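You operate a simulated robot arm through the tools that you are given. There is no shell and no other tool.

The job below is to be done with a simulated robot arm. You get a single attempt, and the scene is never put back.

TASK
Build the valve as the valve card says, latch it and test it.
Fine: rubber disc, stem, spring, cover; the green lamp must light.

It is judged by the outcome, as a careful person would: the job done as asked, and still so three seconds after it is handed in. It fails if anything else is knocked over, pushed out of place, dropped, spilled or broken. A push-on lid holds only when it is set on centred and level and pressed home; a screw cap is set on level and turned clockwise until tight.

THE ROBOT
A 7-joint arm with a two-finger parallel gripper, fixed in place. Base frame: the origin is on the floor under the middle of its stand, x ahead of it, y to its left, z up; the work surface is at about z = 0.84. Readings come in m, degrees, newtons and seconds.
It reaches about 1.247 m from its shoulder. Its first joint turns from -132.0 to 132.0 degrees. Payload 3.91 kg.
The TCP is the grasp point between the finger pads, 0.03 m short of the fingertips. In the tool frame z runs along the fingers and y along their closing line. The gripper opens to 0.11 m. The fingers are 0.02 m wide and 0.01 m thick; the gripper's body (0.048 by 0.112 m) begins 0.055 m behind the TCP.
Orientation is that of the tool frame in the base frame, as a unit quaternion [w, x, y, z]. With the fingers straight down and closing along the base's y, the tool's x points along the base's -x, its y along +y and its z along -z.

THE INTERFACE
- The arm moves only by the tool drive_tool. Its argument "steps" is a list of rows, each an object of numbers (a shift or turn left out is 0, a gripper value left out holds the last): "tx", "ty", "tz": the shift along the tool's x, y, z in m; "ax", "ay", "az": the turn, a rotation vector about the tool's x, y, z in degrees; "gripper": the closure in counts, from 0 (fully open) to 255 (shut). In form: [{"tx": .., "ty": .., "tz": .., "ax": .., "ay": .., "az": .., "gripper": ..}, ...]. A call has 1 to 20 rows; each row shifts and turns the commanded pose from where the row before left it, along the tool's axes as they then stand. Rows are played at 5 a second. More than 0.05 m and 8.6 degrees between two rows, or a gripper value outside its range, and nothing of the call is played. Where a pose cannot be reached the arm comes as near as it can. A force on the tool above 90 N (or 10 N above the force at the start of the call, whichever is more), or a blocked arm, ends the call early, and 0.2 s more pass. Each finger travels about 0.108 m/s and halts on what it meets, pressing with about 41 N; the grip force reading is that of the motor and also rises with nothing between the fingers. The clock runs only during rows and for 0.2 s after the last one: add rows that do not move to give the fingers time. It gives the time, the measured TCP pose, the force on the tool (base axes), the opening and the grip force at its end, in the units of the frame above (readings bear some noise), with the torque about the TCP (base axes, N m) and any sound that the robot's microphone picked up, and new pictures: "pictures" is both (left out), scene, wrist or none.
- Cameras (640 x 400 px; columns grow to the right, rows downward): "scene" is fixed at [0.4014, 0.5004, 1.586]; the picture's right is [0.83, 0.55, 0.00], its down [0.48, -0.73, -0.49] and it looks along [-0.27, 0.41, -0.87] (base axes); focal length 350 px, centre (320, 200). "wrist" rides on the gripper at [0.072, 0.017, -0.103] in the tool frame; the picture's right is [-0.23, 0.97, 0.00], its down [-0.76, -0.18, -0.62] and it looks along [-0.61, -0.14, 0.78] (tool axes); focal length 222 px, centre (320, 200).
- pixel_to_xyz(camera, pixels): for up to 12 pixels [column, row] of the newest picture of that camera ("zoom" is the newest enlarged one), the place [x, y, z] in the base frame of the surface seen there, good to about 0.002 m. It takes no simulated time.
- zoom(camera, box): a new picture of the part [left, top, right, bottom] of that camera's present view, enlarged. It takes no simulated time.
- close_job(): hands the job in; it is judged then, once.

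Open the gripper and draw the arm clear of the work before you hand the job in, unless the task says otherwise.

The tools are called after "Request:" by a JSON object that holds its "method" and its "body". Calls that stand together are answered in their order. drive_tool: Moves the arm, as the interface text tells. Its arguments: {"type":"object","properties":{"steps":{"type":"array","items":{"type":"object","properties":{"tx":{"type":"number"},"ty":{"type":"number"},"tz":{"type":"number"},"ax":{"type":"number"},"ay":{"type":"number"},"az":{"type":"number"},"gripper":{"type":"number"}}}},"pictures":{"type":"string","enum":["both","scene","wrist","none"]}},"required":["steps"]} The other tools are called the same way: pixel_to_xyz (camera, pixels) gives the place of the surface under pixels of a picture; zoom (camera, box) takes an enlarged picture of a part of a camera's view; close_job () hands the job in.

At the start:

```text
t: 0.0
ee_pos: [0.1217, 0.6363, 1.2309]
tcp_rot: [0.0, 0.0, 1.0, 0.0]
wrist_force: [-0.4, 0.2, -0.2]
wrist_torque: [-0.03, 0.04, 0.02]
width: 0.1101
grasp_force: 0.0
```

scene: 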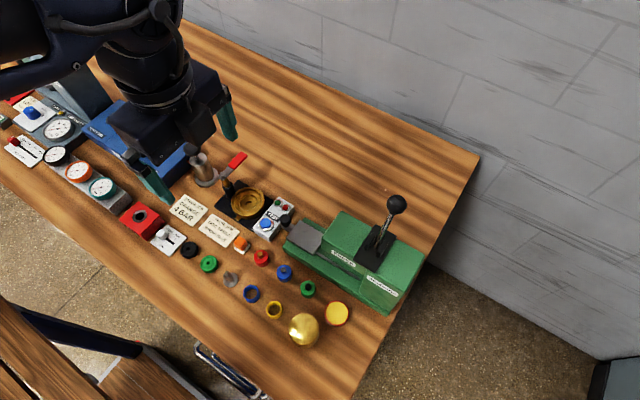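
wrist: 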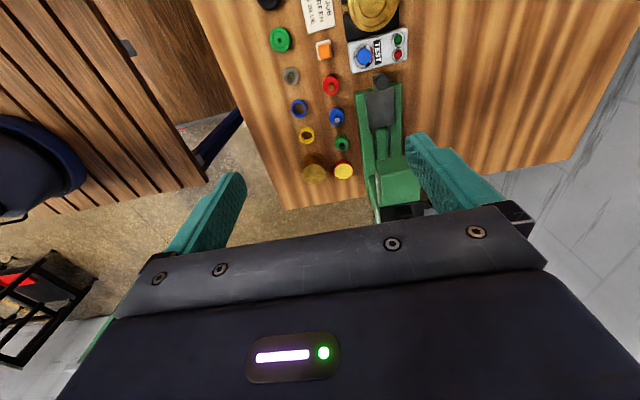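

The scene shows cards near (186,208) and (222,229), parts around (180-350, 240-330), and a valve body near (245,202). I zoom in to read the cards and identify the parts.

Request:
{"method": "zoom", "body": {"camera": "scene", "box": [150, 180, 260, 260]}}

Request:
{"method": "zoom", "body": {"camera": "scene", "box": [170, 230, 370, 355]}}

Request:
{"method": "zoom", "body": {"camera": "scene", "box": [0, 80, 190, 260]}}

Request:
{"method": "zoom", "body": {"camera": "scene", "box": [210, 150, 420, 320]}}

```text
5.00 times, centred on (205, 220) of scene
```

zoom: 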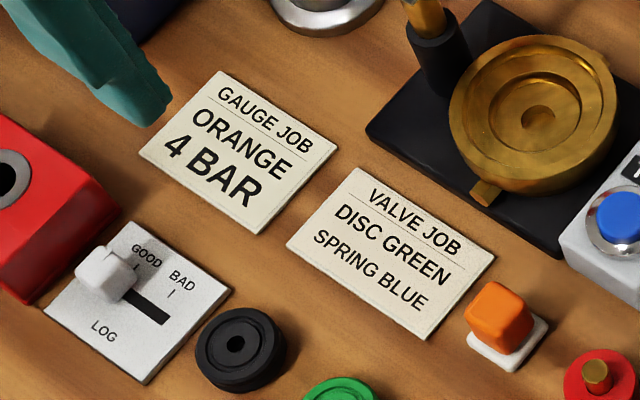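

```text
3.20 times, centred on (270, 292) of scene
```

zoom: 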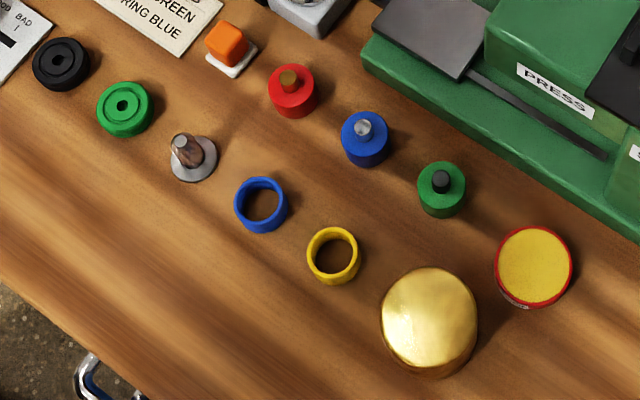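

```text
2.22 times, centred on (95, 170) of scene
```

zoom: 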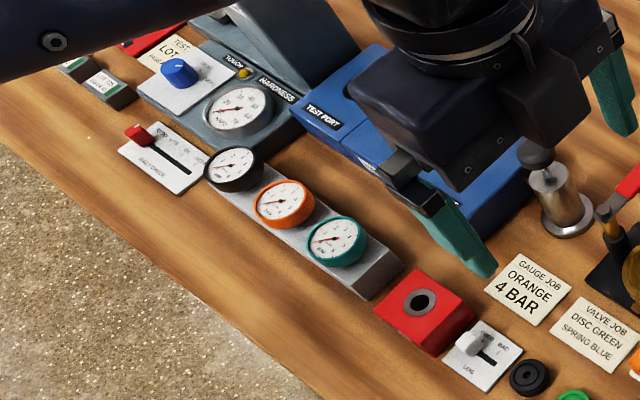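

```text
2.35 times, centred on (315, 235) of scene
```

zoom: 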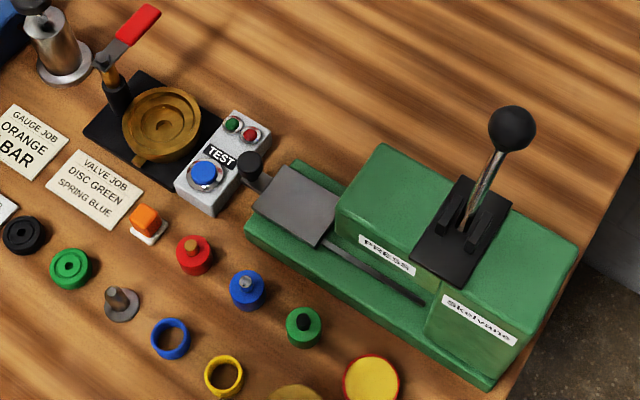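

The card reads "VALVE JOB – DISC GREEN – SPRING BLUE". I measure the key parts: green disc (209,264), stem (231,280), blue ring (251,294), blue cylinder (284,272), brass dome (303,330), valve body (245,203), test box, lever.

Request:
{"method": "pixel_to_xyz", "body": {"camera": "scene", "pixels": [[209, 264], [229, 276], [251, 294], [284, 269], [303, 325], [247, 203], [264, 225], [237, 160], [226, 190], [262, 256], [307, 286], [274, 310]]}}

Request:
{"method": "zoom", "body": {"camera": "wrist", "box": [250, 0, 420, 106]}}

Request:
{"method": "zoom", "body": {"camera": "wrist", "box": [260, 60, 400, 200]}}

```text
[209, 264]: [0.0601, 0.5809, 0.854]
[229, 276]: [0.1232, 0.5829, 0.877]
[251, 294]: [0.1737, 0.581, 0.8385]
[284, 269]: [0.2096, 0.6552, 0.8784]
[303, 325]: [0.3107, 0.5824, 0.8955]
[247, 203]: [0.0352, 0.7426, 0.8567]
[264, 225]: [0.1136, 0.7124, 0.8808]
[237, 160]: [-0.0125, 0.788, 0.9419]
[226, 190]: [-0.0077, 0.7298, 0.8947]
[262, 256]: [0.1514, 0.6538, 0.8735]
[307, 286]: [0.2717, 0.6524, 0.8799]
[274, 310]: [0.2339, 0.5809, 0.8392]
```

```text
3.76 times, centred on (335, 53) of wrist
```

zoom: 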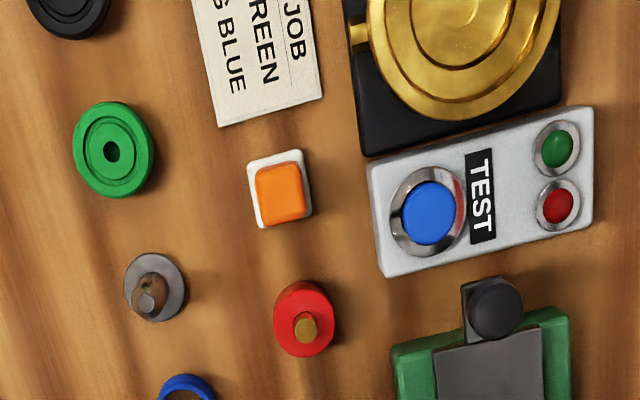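

```text
2.86 times, centred on (330, 130) of wrist
```

zoom: 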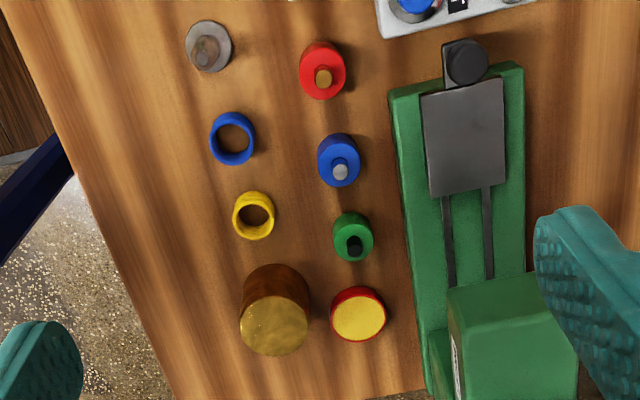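

The row at y≈0.58 looks like the valve parts (black/green disc, stem, blue/yellow springs, brass cover); the row at y≈0.65 belongs to another station. I move the wrist camera behind and above the valve body to look at it, the latch and the test box closely.

Request:
{"method": "drive_tool", "body": {"steps": [{"tx": 0.035, "ty": 0.02, "tz": 0.018}, {"tx": 0.035, "ty": 0.02, "tz": 0.018}, {"tx": 0.035, "ty": 0.02, "tz": 0.018}, {"tx": 0.035, "ty": 0.02, "tz": 0.018}, {"tx": 0.035, "ty": 0.02, "tz": 0.018}, {"tx": 0.035, "ty": 0.02, "tz": 0.018}, {}], "pictures": "both"}}

```text
t: 1.6
ee_pos: [-0.0896, 0.7567, 1.1227]
tcp_rot: [0.001, -0.001, 1.0, 0.0]
wrist_force: [-0.3, 0.4, 1.0]
wrist_torque: [0.02, 0.0, 0.0]
width: 0.1099
grasp_force: 0.0
```

scene: 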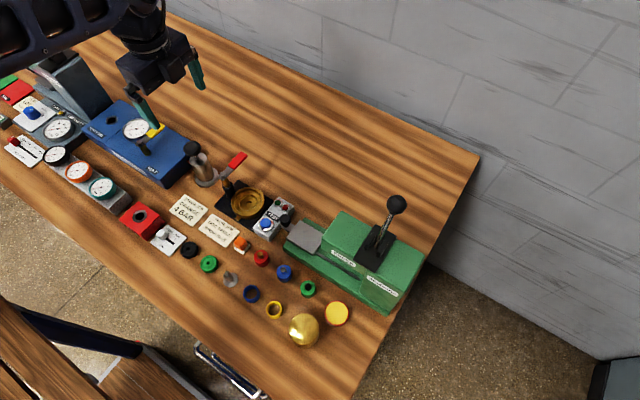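
wrist: 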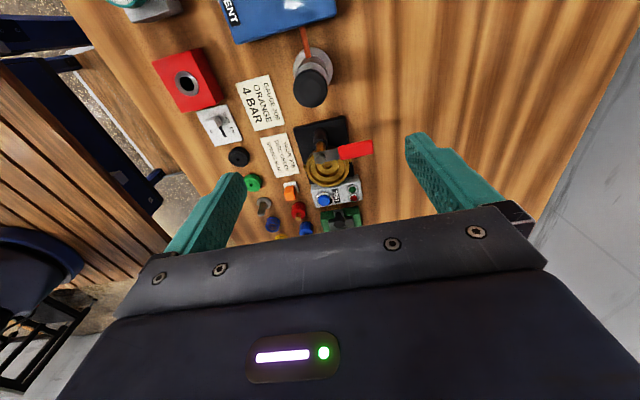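

The valve body is at wrist (327,170) with the red lever at (355,150). I zoom in on it from both cameras.

Request:
{"method": "zoom", "body": {"camera": "wrist", "box": [270, 100, 400, 230]}}

Request:
{"method": "zoom", "body": {"camera": "scene", "box": [205, 140, 305, 245]}}

Request:
{"method": "zoom", "body": {"camera": "scene", "box": [80, 100, 220, 220]}}

```text
3.08 times, centred on (335, 165) of wrist
```

zoom: 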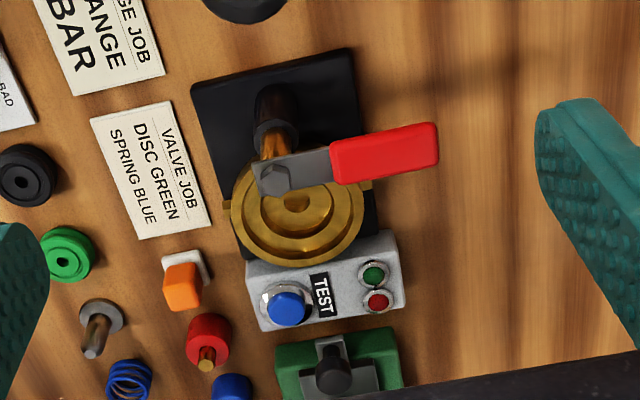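

```text
3.81 times, centred on (255, 192) of scene
```

zoom: 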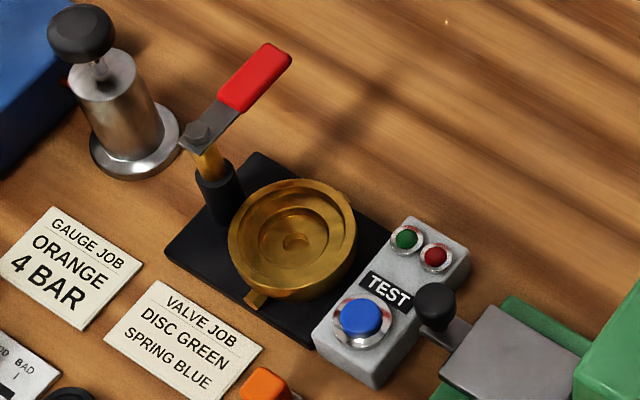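

```text
3.33 times, centred on (150, 160) of scene
```

zoom: 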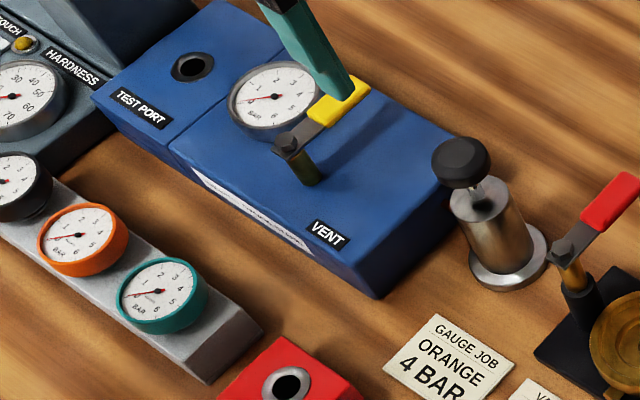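

The blue ring is a coil spring, confirming the part choice. I measure the latch lever and the valve body geometry.

Request:
{"method": "pixel_to_xyz", "body": {"camera": "scene", "pixels": [[223.5, 174], [243.2, 154.5], [230, 167], [233, 203], [263, 200], [247, 189], [249.5, 215.5], [248, 203.5], [238, 217.5], [266, 221], [224, 182], [226, 196]]}}

Request:
{"method": "zoom", "body": {"camera": "wrist", "box": [290, 110, 380, 200]}}

Request:
{"method": "zoom", "body": {"camera": "scene", "box": [212, 145, 280, 225]}}

```text
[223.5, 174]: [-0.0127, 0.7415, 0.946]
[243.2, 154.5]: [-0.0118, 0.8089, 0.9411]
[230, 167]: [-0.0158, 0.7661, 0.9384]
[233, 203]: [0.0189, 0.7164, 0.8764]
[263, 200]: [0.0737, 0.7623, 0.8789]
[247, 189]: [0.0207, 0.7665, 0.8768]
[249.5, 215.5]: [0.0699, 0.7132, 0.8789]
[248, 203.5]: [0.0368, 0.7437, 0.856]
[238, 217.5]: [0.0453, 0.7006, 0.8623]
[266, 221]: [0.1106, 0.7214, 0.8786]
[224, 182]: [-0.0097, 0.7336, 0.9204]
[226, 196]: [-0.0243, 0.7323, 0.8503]
```

```text
4.44 times, centred on (335, 155) of wrist
```

zoom: 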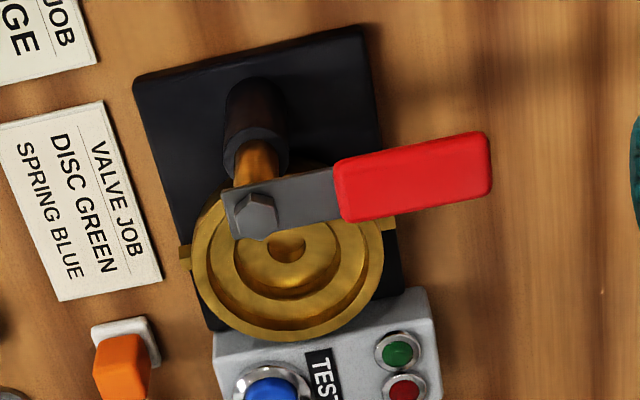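

```text
5.00 times, centred on (246, 185) of scene
```

zoom: 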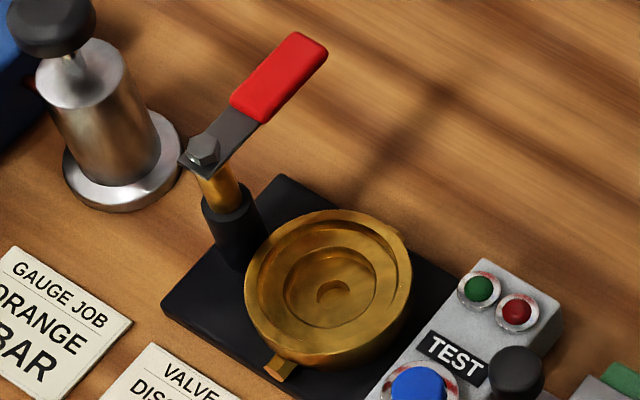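

The lever pivots about a vertical post near (-0.013, 0.738) at z≈0.945; the body centre is near (0.046, 0.740), rim z≈0.878. I check the neighbouring silver post and the parts' extents for clearances.

Request:
{"method": "pixel_to_xyz", "body": {"camera": "scene", "pixels": [[193, 147], [203, 172], [392, 205], [302, 318], [291, 325], [316, 327], [303, 343], [209, 259], [201, 263], [217, 263], [209, 270], [285, 218]]}}

Request:
{"method": "drive_tool", "body": {"steps": [{"tx": -0.024, "ty": -0.03, "tz": 0.024}, {"tx": -0.024, "ty": -0.03, "tz": 0.024}, {"tx": -0.024, "ty": -0.03, "tz": 0.024}, {"tx": -0.024, "ty": -0.03, "tz": 0.024}, {"tx": -0.024, "ty": -0.03, "tz": 0.024}, {}], "pictures": "both"}}

```text
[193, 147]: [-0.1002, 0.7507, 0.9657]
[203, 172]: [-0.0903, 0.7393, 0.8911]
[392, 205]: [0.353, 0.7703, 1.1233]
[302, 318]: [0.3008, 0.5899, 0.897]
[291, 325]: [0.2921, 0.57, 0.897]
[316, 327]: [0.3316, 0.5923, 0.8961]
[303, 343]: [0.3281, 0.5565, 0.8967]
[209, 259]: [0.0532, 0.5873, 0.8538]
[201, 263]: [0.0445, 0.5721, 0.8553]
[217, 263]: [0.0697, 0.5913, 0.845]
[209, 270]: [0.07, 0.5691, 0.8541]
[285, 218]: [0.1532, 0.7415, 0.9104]
```

```text
t: 3.0
ee_pos: [0.0315, 0.6061, 1.0041]
tcp_rot: [0.0, 0.0, 1.0, 0.0]
wrist_force: [-0.3, 0.4, -0.1]
wrist_torque: [0.0, -0.02, -0.04]
width: 0.1103
grasp_force: 0.1
```

scene: 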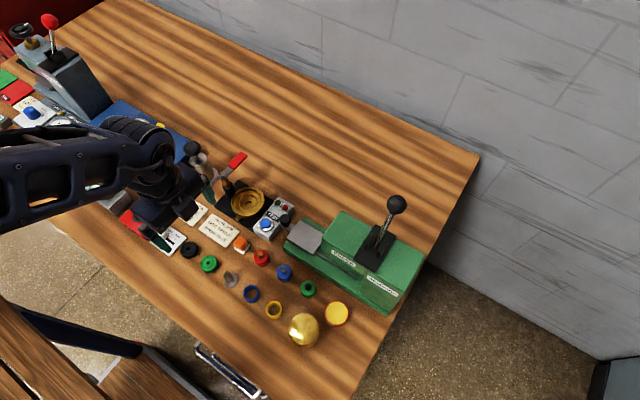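
wrist: 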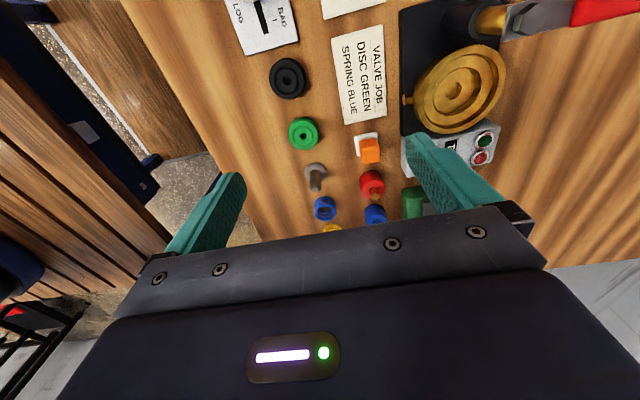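

The parts are now in closer view at (300,133), (316,175), (325,208) and the body at (455,90). I zoom for geometry.

Request:
{"method": "zoom", "body": {"camera": "wrist", "box": [260, 100, 400, 220]}}

Request:
{"method": "zoom", "body": {"camera": "wrist", "box": [390, 0, 550, 150]}}

```text
3.33 times, centred on (330, 160) of wrist
```

zoom: 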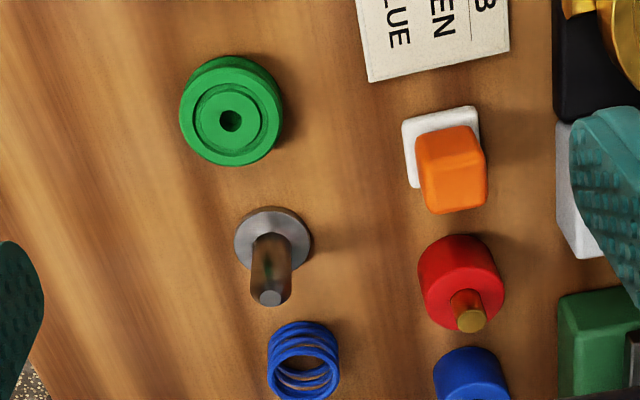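

```text
2.67 times, centred on (470, 75) of wrist
```

zoom: 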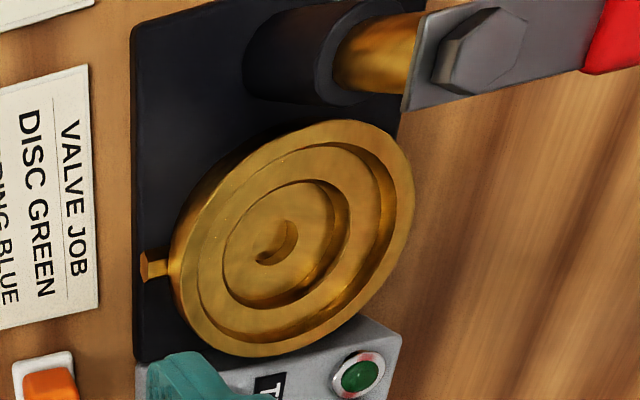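

I sample the body's rim, shelf, bore and hole in the newest zoom.

Request:
{"method": "pixel_to_xyz", "body": {"camera": "zoom", "pixels": [[178, 265], [410, 190], [350, 125], [262, 350], [190, 270], [395, 200], [215, 255], [235, 250], [330, 215], [275, 255], [290, 235], [320, 280]]}}

Request:
{"method": "pixel_to_xyz", "body": {"camera": "wrist", "pixels": [[303, 119], [303, 132], [289, 134], [317, 133], [299, 148], [314, 165], [314, 189], [316, 172], [325, 200], [325, 212], [317, 206], [334, 206]]}}

```text
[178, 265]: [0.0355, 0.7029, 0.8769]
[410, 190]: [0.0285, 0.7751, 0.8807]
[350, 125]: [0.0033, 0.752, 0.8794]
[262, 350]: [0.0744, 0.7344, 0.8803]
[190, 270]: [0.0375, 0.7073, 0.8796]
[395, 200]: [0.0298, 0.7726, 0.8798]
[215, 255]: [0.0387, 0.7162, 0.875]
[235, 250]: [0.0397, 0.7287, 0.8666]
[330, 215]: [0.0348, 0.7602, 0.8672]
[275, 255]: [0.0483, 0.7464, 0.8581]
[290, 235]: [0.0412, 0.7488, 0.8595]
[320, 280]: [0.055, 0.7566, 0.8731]
```

```text
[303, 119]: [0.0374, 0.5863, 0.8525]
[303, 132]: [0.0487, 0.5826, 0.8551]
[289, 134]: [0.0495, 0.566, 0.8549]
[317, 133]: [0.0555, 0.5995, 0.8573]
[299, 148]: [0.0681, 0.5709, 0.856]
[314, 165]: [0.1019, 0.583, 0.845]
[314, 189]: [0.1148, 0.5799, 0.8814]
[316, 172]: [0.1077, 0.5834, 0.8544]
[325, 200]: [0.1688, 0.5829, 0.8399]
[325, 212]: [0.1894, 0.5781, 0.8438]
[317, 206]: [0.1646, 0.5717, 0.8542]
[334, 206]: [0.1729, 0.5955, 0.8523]
```

I zoom in on the brass cover and parts from the scene camera to get accurate centres and the cover shape.

Request:
{"method": "zoom", "body": {"camera": "scene", "box": [275, 300, 335, 355]}}

Request:
{"method": "zoom", "body": {"camera": "scene", "box": [195, 245, 265, 310]}}

```text
7.27 times, centred on (305, 328) of scene
```

zoom: 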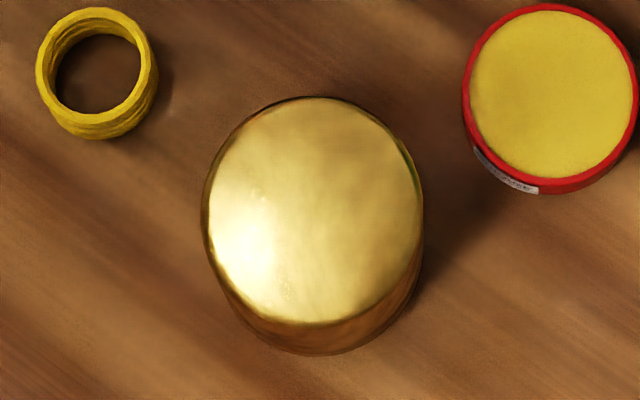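

```text
6.15 times, centred on (230, 278) of scene
```

zoom: 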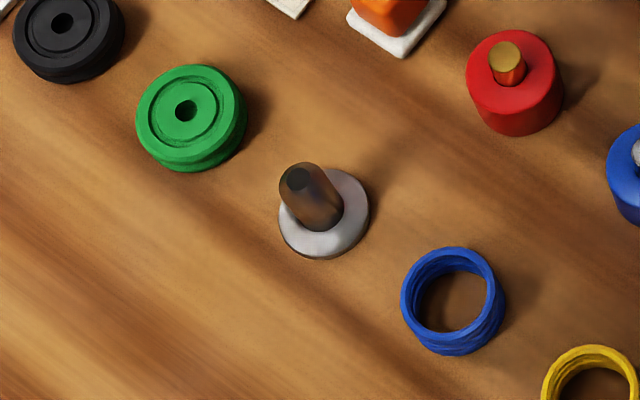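

I sample the rims of the green disc, stem flange and spring on the newest zoom for centres.

Request:
{"method": "pixel_to_xyz", "body": {"camera": "zoom", "pixels": [[145, 120], [228, 103], [195, 75], [180, 152], [300, 178], [310, 176], [284, 228], [362, 200], [340, 175], [322, 250], [345, 240], [350, 190]]}}

Request:
{"method": "pixel_to_xyz", "body": {"camera": "zoom", "pixels": [[407, 305], [412, 280], [430, 257], [455, 253], [478, 262], [492, 285], [490, 310], [475, 328], [450, 336], [425, 330], [185, 108], [210, 78]]}}

```text
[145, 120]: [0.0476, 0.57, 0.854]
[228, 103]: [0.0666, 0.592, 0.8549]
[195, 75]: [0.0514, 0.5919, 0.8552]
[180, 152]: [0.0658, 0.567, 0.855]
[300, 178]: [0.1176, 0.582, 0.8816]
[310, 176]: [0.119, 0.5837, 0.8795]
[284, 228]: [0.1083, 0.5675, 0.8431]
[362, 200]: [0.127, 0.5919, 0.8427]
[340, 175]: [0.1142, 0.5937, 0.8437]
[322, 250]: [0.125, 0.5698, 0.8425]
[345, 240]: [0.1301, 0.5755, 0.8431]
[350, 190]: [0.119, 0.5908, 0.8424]
```

```text
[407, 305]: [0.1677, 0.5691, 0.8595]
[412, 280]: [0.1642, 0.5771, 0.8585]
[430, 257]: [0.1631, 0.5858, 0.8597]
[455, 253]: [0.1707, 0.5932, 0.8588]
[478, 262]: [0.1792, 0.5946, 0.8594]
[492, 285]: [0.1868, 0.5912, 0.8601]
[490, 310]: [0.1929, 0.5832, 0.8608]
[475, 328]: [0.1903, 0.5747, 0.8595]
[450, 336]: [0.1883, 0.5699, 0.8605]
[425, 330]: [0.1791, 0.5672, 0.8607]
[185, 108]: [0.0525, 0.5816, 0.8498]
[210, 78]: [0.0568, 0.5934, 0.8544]
```

Centres look like x≈0.058, 0.118, 0.178 at y≈0.58. Now I sample the cover's top edge and the body's rim circles.

Request:
{"method": "zoom", "body": {"camera": "scene", "box": [275, 300, 335, 355]}}

Request:
{"method": "pixel_to_xyz", "body": {"camera": "zoom", "pixels": [[215, 190], [235, 145], [270, 112], [320, 103], [370, 118], [405, 160], [415, 215], [400, 265], [365, 305], [315, 318], [260, 295], [222, 245]]}}

Request:
{"method": "pixel_to_xyz", "body": {"camera": "zoom", "pixels": [[320, 350], [360, 345], [280, 340], [400, 310], [230, 300], [419, 270]]}}

Request:
{"method": "zoom", "body": {"camera": "scene", "box": [222, 178, 275, 225]}}

```text
7.27 times, centred on (305, 328) of scene
```

zoom: 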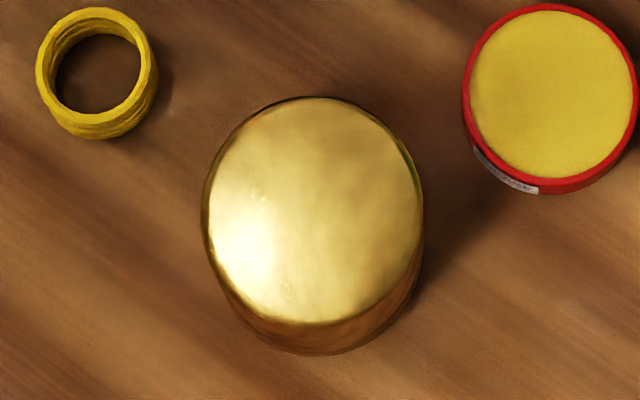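

```text
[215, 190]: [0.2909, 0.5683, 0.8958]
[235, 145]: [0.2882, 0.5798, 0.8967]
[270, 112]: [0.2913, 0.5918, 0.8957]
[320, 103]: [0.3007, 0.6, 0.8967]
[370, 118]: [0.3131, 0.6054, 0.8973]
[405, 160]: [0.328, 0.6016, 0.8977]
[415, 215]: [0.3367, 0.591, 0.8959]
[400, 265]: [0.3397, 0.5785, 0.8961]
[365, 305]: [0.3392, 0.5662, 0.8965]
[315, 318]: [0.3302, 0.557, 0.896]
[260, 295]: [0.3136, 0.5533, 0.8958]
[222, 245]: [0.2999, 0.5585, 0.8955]
```

```text
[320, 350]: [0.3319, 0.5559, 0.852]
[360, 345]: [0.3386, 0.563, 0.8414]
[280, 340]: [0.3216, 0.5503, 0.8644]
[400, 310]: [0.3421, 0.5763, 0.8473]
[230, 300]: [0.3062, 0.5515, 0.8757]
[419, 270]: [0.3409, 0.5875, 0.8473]
```

```text
8.51 times, centred on (248, 202) of scene
```

zoom: 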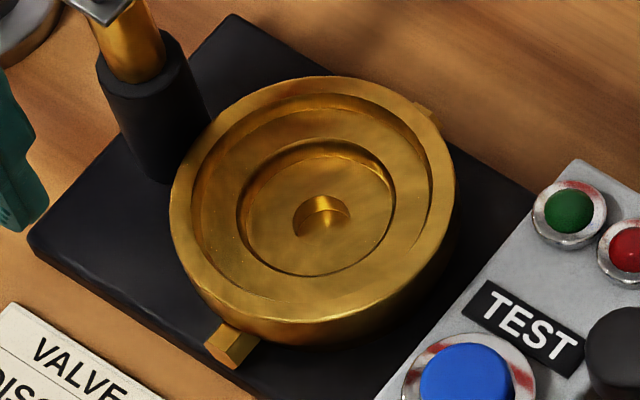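

The cover centre is about (0.314, 0.579), radius ≈0.027, top z 0.896. Now sampling the body's circles in this newest zoom.

Request:
{"method": "pixel_to_xyz", "body": {"camera": "zoom", "pixels": [[180, 195], [205, 135], [250, 97], [320, 83], [390, 100], [430, 140], [447, 190], [425, 255], [370, 300], [300, 315], [230, 285], [190, 240]]}}

Request:
{"method": "pixel_to_xyz", "body": {"camera": "zoom", "pixels": [[225, 215], [250, 135], [330, 115], [410, 160], [405, 230], [310, 285], [265, 200], [350, 170], [370, 220], [290, 255], [320, 220], [270, 240]]}}

```text
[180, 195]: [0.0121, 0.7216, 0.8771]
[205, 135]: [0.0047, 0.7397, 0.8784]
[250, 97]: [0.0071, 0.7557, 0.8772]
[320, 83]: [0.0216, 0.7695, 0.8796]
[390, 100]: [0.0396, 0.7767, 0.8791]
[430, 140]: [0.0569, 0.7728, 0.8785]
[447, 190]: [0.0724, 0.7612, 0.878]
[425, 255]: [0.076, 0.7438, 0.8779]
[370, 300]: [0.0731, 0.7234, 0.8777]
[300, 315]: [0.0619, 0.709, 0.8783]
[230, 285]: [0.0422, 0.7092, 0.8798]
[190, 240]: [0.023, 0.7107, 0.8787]
```

```text
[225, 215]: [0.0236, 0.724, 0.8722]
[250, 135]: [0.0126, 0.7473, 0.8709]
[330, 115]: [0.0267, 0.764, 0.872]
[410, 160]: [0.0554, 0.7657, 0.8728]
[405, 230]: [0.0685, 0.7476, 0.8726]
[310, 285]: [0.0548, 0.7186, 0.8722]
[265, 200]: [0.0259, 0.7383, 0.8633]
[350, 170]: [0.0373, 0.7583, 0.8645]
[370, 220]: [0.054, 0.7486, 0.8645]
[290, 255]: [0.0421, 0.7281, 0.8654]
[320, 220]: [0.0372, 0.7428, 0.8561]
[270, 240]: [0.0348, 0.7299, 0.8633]
```

Body centre ≈(0.041, 0.741): rim z 0.878, shelf z 0.872, bore floor z 0.864. Next I hover above the green disc at about (0.057, 0.580) with the gripper half closed to check alignment.

Request:
{"method": "drive_tool", "body": {"steps": [{"tx": -0.013, "ty": -0.013, "tz": 0.018, "gripper": 116}, {"tx": -0.0125, "ty": -0.0126, "tz": 0.018}, {"tz": 0.018}, {}, {}], "pictures": "both"}}

Request:
{"method": "zoom", "body": {"camera": "wrist", "box": [260, 90, 380, 180]}}

```text
t: 4.2
ee_pos: [0.0559, 0.5808, 0.9485]
tcp_rot: [-0.001, 0.0, 1.0, 0.0]
wrist_force: [0.5, -0.6, -0.7]
wrist_torque: [-0.02, 0.02, -0.02]
width: 0.06
grasp_force: 0.1
```

scene: 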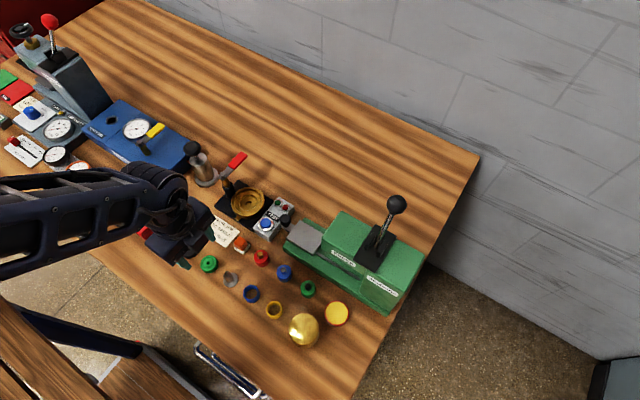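
wrist: 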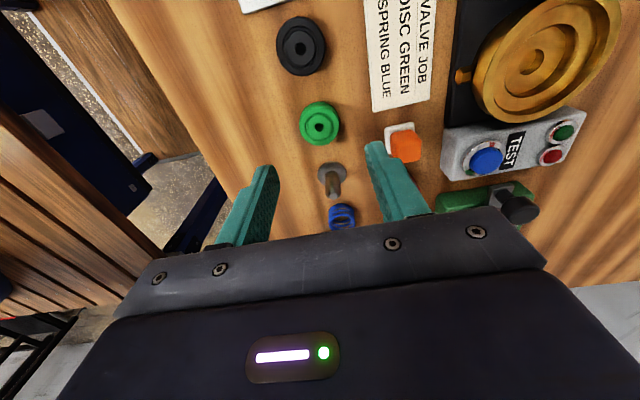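

```text
4.44 times, centred on (320, 135) of wrist
```

zoom: 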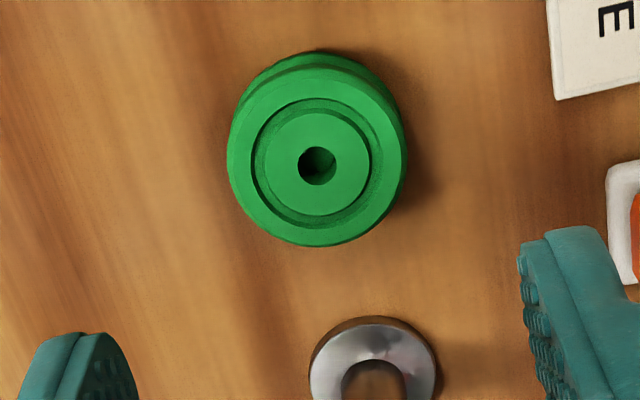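

The disc's top face spans zoom x 230–404, y 70–245. I sample around it to fix its centre.

Request:
{"method": "pixel_to_xyz", "body": {"camera": "zoom", "pixels": [[238, 155], [398, 165], [318, 82], [314, 238], [260, 215], [375, 215], [262, 102], [372, 100], [300, 165], [336, 165], [318, 146], [318, 184]]}}

Request:
{"method": "pixel_to_xyz", "body": {"camera": "zoom", "pixels": [[238, 155], [398, 165], [318, 82], [314, 238], [260, 215], [375, 215], [262, 102], [372, 100], [300, 165], [336, 165], [318, 146], [318, 184]]}}

```text
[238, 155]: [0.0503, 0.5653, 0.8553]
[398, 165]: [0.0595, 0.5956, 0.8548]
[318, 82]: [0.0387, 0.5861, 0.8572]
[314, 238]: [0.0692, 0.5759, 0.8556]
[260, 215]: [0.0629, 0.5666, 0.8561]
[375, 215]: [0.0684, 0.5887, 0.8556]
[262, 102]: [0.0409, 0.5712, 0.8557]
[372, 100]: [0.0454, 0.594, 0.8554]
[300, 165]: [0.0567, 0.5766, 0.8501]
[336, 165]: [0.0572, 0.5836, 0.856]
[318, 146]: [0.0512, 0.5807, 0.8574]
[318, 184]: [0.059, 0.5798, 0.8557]
```

```text
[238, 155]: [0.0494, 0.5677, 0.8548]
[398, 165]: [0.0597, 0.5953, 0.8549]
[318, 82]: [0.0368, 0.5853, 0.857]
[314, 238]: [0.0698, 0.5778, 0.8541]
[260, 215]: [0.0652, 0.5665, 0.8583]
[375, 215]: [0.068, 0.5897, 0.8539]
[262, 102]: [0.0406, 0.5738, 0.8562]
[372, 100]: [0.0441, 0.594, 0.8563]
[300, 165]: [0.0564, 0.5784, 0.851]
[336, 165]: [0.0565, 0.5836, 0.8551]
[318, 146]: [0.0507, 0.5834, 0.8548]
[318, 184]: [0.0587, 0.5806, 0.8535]
```

The wrist estimate is (0.0545, 0.5808) while the scene gave (0.0578, 0.580); I resample from the scene to reconcile.

Request:
{"method": "zoom", "body": {"camera": "scene", "box": [190, 245, 230, 282]}}

```text
10.81 times, centred on (210, 264) of scene
```

zoom: 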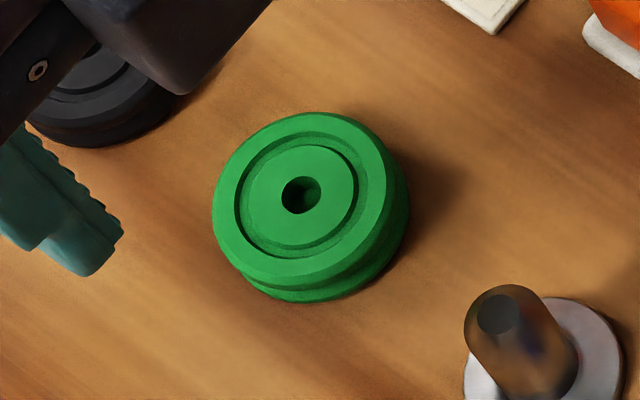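

The top face is centred at zoom (300,196); I sample symmetric points around it.

Request:
{"method": "pixel_to_xyz", "body": {"camera": "zoom", "pixels": [[225, 196], [375, 196], [300, 125], [300, 267], [245, 145], [355, 247], [350, 140], [250, 252], [280, 196], [322, 196], [300, 172], [300, 220]]}}

Request:
{"method": "pixel_to_xyz", "body": {"camera": "zoom", "pixels": [[225, 196], [375, 196], [300, 125], [300, 267], [245, 145], [355, 247], [350, 140], [250, 252], [280, 196], [322, 196], [300, 172], [300, 220]]}}

```text
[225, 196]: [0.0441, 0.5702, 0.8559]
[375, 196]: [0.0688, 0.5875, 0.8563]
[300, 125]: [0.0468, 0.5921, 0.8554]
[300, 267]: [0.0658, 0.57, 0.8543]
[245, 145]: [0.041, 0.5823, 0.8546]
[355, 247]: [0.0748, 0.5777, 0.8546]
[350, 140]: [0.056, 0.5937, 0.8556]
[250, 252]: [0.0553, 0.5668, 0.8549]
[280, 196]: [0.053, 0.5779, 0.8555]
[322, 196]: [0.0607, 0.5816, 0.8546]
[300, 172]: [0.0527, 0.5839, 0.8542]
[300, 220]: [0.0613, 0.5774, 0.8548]
```

```text
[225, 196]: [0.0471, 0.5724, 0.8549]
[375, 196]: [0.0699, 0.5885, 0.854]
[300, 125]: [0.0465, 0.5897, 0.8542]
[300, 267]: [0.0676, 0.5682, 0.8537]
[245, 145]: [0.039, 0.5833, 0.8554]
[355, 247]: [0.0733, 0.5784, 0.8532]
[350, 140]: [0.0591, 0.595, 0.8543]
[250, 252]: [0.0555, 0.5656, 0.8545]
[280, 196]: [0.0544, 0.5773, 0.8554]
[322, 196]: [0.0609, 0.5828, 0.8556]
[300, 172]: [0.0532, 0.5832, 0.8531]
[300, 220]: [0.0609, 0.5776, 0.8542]
```

Scene gives (0.057, 0.580), in good agreement within ~2 mm; TCP at (0.056, 0.581) is well placed. I descend so the fingertips sit at z≈0.849 (top 6 mm of the disc) and close.

Request:
{"method": "drive_tool", "body": {"steps": [{"tz": 0.025}, {"tz": 0.025}, {"tz": 0.0195}, {}, {"gripper": 255}, {}, {}, {}], "pictures": "both"}}

Request:
{"method": "zoom", "body": {"camera": "wrist", "box": [240, 100, 400, 220]}}

```text
t: 6.0
ee_pos: [0.0568, 0.5816, 0.8794]
tcp_rot: [0.001, 0.0, 1.0, 0.0]
wrist_force: [-1.0, 0.4, -0.3]
wrist_torque: [-0.01, -0.02, -0.03]
width: 0.034
grasp_force: 40.9
```

scene: 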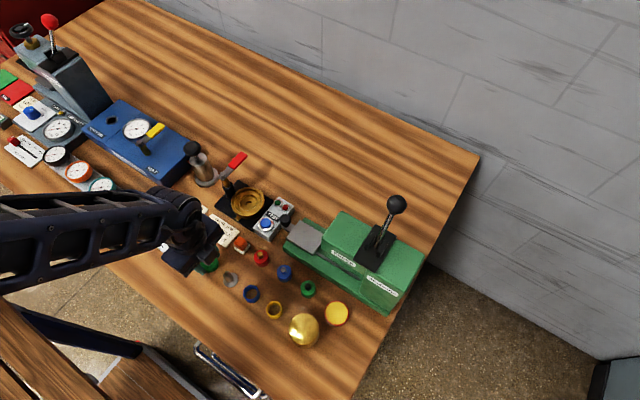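
wrist: 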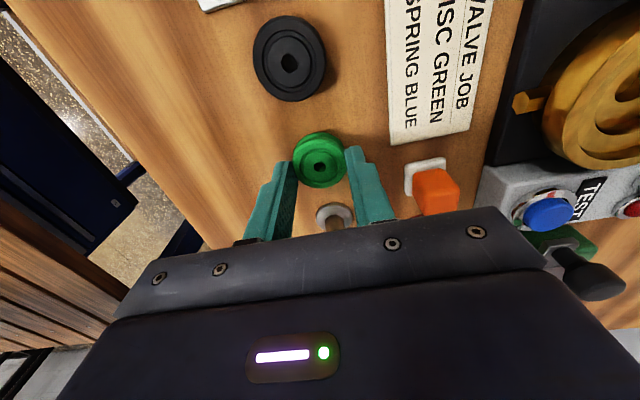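

```text
3.33 times, centred on (320, 160) of wrist
```

zoom: 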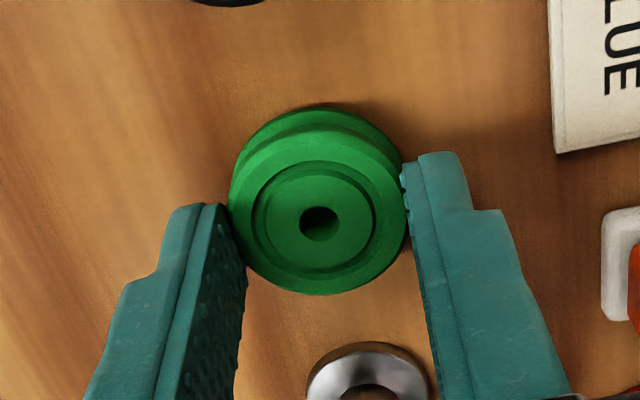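

The disc is gripped (width 0.034). I lift it 6 cm and carry it above the body bore at (0.0413, 0.741).

Request:
{"method": "drive_tool", "body": {"steps": [{"tz": -0.03}, {"tz": -0.03}, {"tx": 0.004, "ty": 0.04}, {"tx": 0.004, "ty": 0.04}, {"tx": 0.004, "ty": 0.04}, {"tx": 0.0039, "ty": 0.0403}, {}, {}], "pictures": "both"}}

Request:
{"method": "zoom", "body": {"camera": "wrist", "box": [240, 80, 400, 200]}}

Request:
{"method": "zoom", "body": {"camera": "scene", "box": [210, 150, 290, 230]}}

```text
t: 7.8
ee_pos: [0.041, 0.7414, 0.9409]
tcp_rot: [0.001, 0.0, 1.0, 0.0]
wrist_force: [-0.5, -0.3, 0.5]
wrist_torque: [-0.04, 0.0, 0.0]
width: 0.0342
grasp_force: 41.3
```

scene: 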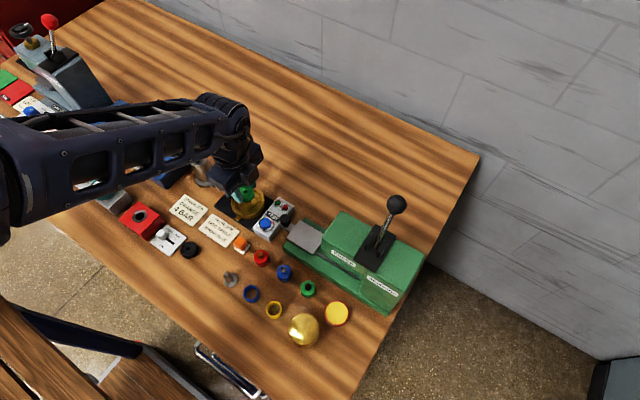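
wrist: 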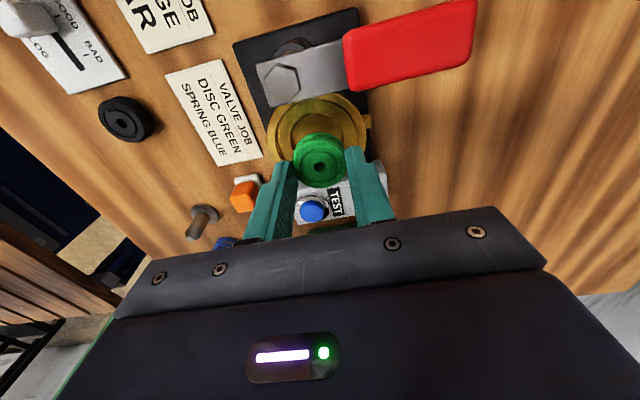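

```text
3.33 times, centred on (320, 140) of wrist
```

zoom: 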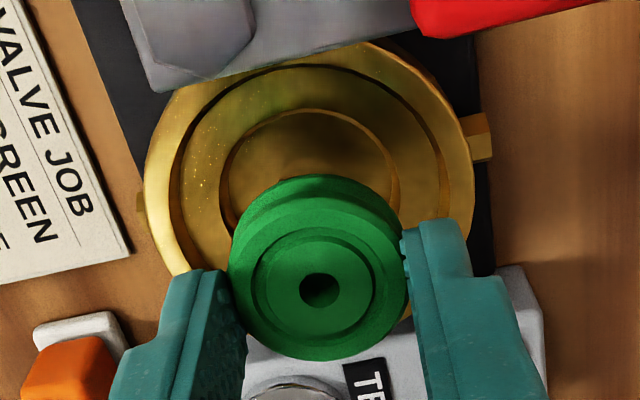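

```text
5.00 times, centred on (250, 190) of scene
```

zoom: 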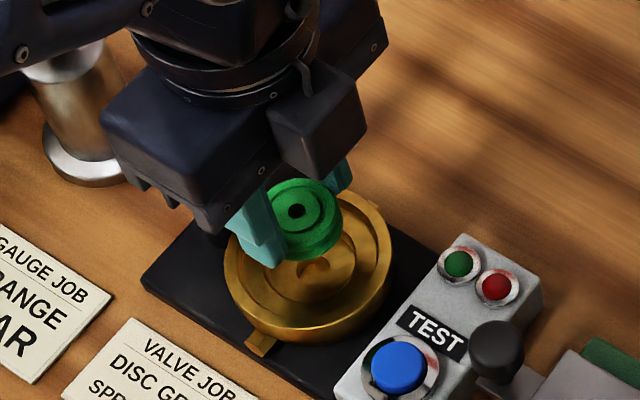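

The wrist view suggests the bore centre is slightly left of the disc axis; I resample the rim and the disc in the wrist zoom to correct.

Request:
{"method": "zoom", "body": {"camera": "wrist", "box": [255, 85, 385, 185]}}

Request:
{"method": "pixel_to_xyz", "body": {"camera": "scene", "pixels": [[241, 192], [245, 192], [249, 192], [245, 188]]}}

```text
4.00 times, centred on (320, 135) of wrist
```

zoom: 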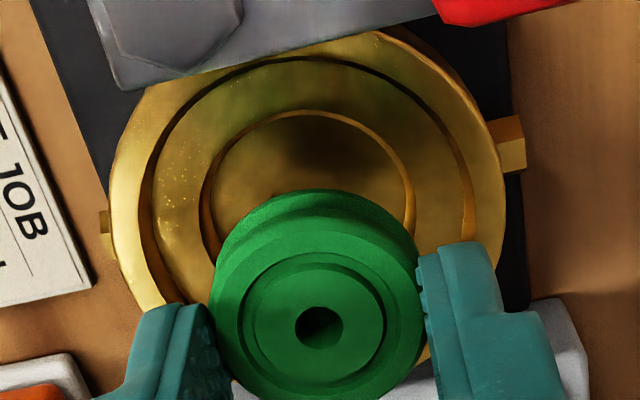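

```text
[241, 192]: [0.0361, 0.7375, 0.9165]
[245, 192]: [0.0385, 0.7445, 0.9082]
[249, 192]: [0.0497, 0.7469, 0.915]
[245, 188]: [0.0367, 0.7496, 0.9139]
```

I sample left/right pairs on the rim, shelf and disc face.

Request:
{"method": "pixel_to_xyz", "body": {"camera": "zoom", "pixels": [[115, 200], [498, 190], [115, 200], [498, 190], [150, 110], [450, 90], [150, 110], [450, 90], [225, 310], [410, 310], [225, 310], [410, 310]]}}

Request:
{"method": "pixel_to_xyz", "body": {"camera": "zoom", "pixels": [[195, 200], [422, 195], [195, 200], [422, 195], [195, 200], [422, 195], [300, 104], [300, 104], [300, 104], [320, 255], [320, 385], [320, 320]]}}

```text
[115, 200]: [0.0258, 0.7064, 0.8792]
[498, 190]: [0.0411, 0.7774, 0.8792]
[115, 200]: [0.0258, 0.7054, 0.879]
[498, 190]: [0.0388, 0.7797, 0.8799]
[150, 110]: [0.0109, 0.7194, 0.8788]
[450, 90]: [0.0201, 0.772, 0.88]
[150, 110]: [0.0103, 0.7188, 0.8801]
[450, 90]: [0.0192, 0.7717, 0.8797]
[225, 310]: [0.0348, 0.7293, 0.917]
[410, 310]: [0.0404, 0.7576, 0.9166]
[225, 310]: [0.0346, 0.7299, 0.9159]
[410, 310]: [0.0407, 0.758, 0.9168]
```

```text
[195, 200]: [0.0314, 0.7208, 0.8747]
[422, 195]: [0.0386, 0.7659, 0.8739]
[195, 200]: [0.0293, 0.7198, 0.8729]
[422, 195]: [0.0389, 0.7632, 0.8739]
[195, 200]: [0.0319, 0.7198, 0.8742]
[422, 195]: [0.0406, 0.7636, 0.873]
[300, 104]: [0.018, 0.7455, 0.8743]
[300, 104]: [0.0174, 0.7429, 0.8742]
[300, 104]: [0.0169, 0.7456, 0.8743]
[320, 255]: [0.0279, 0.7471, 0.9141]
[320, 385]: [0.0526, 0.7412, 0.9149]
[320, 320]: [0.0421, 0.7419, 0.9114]
```

Both cameras agree on y≈0.741 and x≈0.0405; bore radius ≈0.022, so the disc (r 0.017) has clearance. I nudge 1.5 mm and lower so the disc bottom is inside the bore with the fingertips just at rim height.

Request:
{"method": "drive_tool", "body": {"steps": [{"tx": 0.0015, "tz": 0.01}, {"tz": 0.01}, {"tz": 0.01}, {}, {}], "pictures": "both"}}

Request:
{"method": "zoom", "body": {"camera": "wrist", "box": [255, 85, 385, 185]}}

Request:
{"method": "zoom", "body": {"camera": "scene", "box": [220, 170, 280, 225]}}

```text
t: 9.0
ee_pos: [0.0391, 0.7423, 0.9101]
tcp_rot: [0.0, 0.0, 1.0, -0.001]
wrist_force: [0.4, 0.8, -0.1]
wrist_torque: [-0.02, -0.01, 0.01]
width: 0.0339
grasp_force: 41.4
```

scene: 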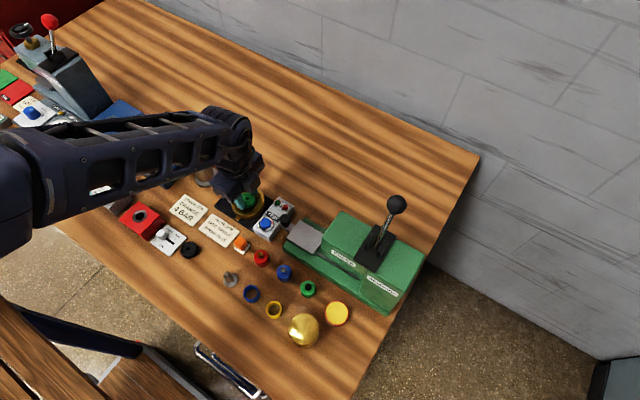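
wrist: 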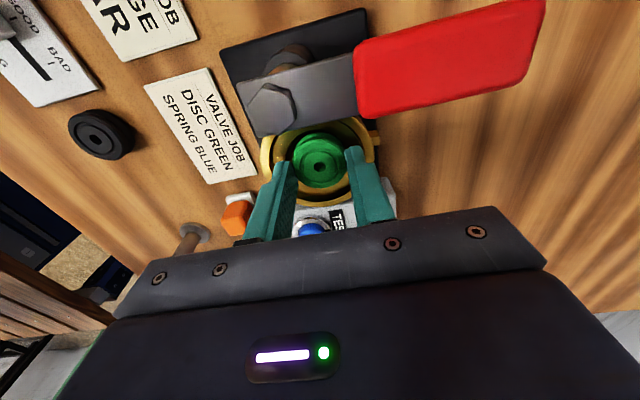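

```text
4.00 times, centred on (320, 135) of wrist
```

zoom: 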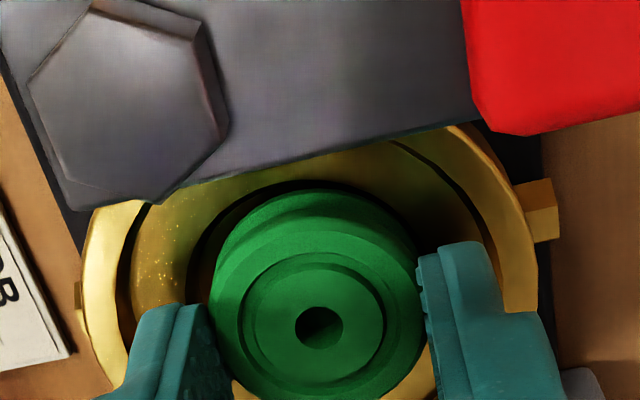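

```text
7.27 times, centred on (250, 198) of scene
```

zoom: 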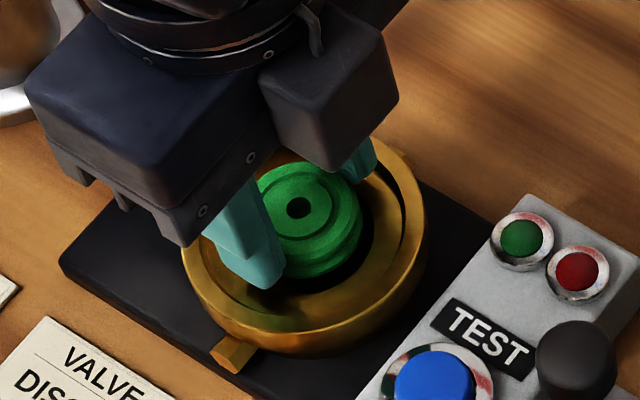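

The disc sits over the bore, well centred sideways (disc 208–425 vs bore ~188–440). I lower 3 mm more, then open slightly and raise.

Request:
{"method": "drive_tool", "body": {"steps": [{"tz": 0.0015}, {"tz": 0.0015}, {}, {"gripper": 158}, {}, {}], "pictures": "both"}}

Request:
{"method": "zoom", "body": {"camera": "scene", "box": [220, 170, 280, 225]}}

Request:
{"method": "zoom", "body": {"camera": "wrist", "box": [255, 85, 385, 185]}}

```text
t: 10.4
ee_pos: [0.0389, 0.7425, 0.9086]
tcp_rot: [0.0, 0.0, 1.0, 0.0]
wrist_force: [1.3, -5.9, 4.0]
wrist_torque: [-0.06, -0.01, -0.01]
width: 0.0388
grasp_force: 0.1
```

scene: 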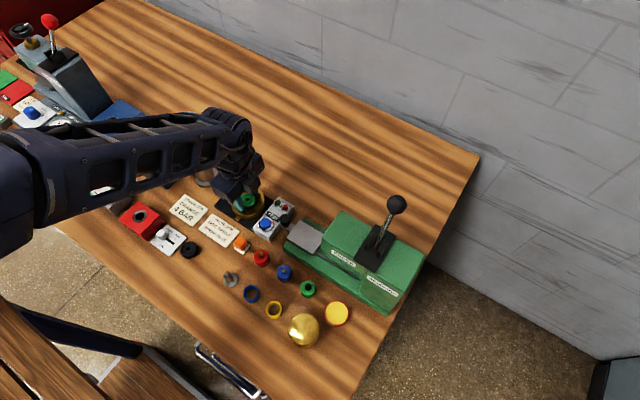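
wrist: 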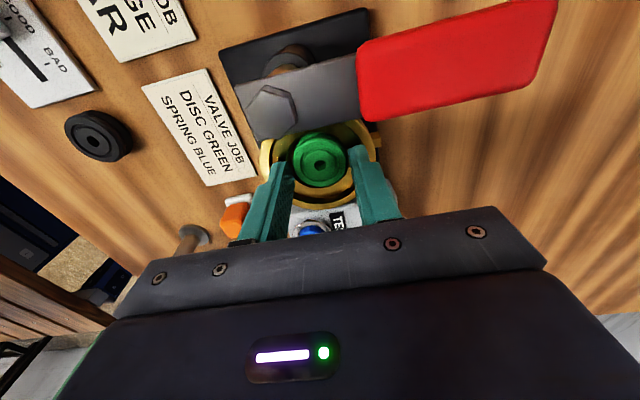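

```text
7.27 times, centred on (250, 198) of scene
```

zoom: 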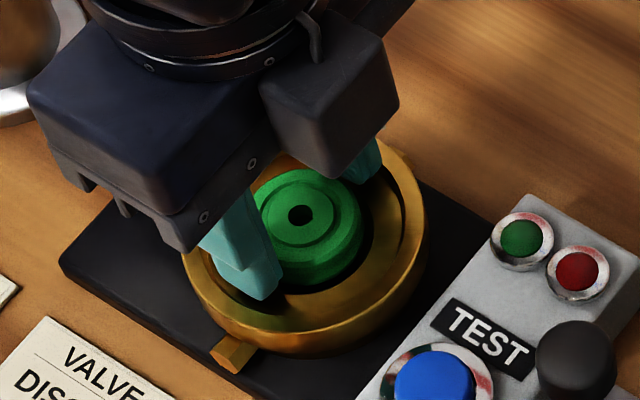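

```text
4.00 times, centred on (320, 135) of wrist
```

zoom: 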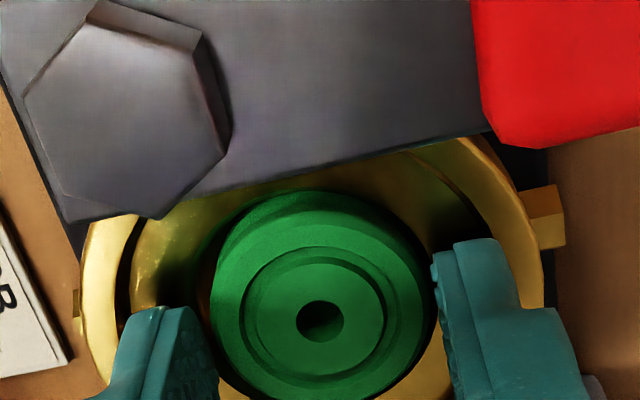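

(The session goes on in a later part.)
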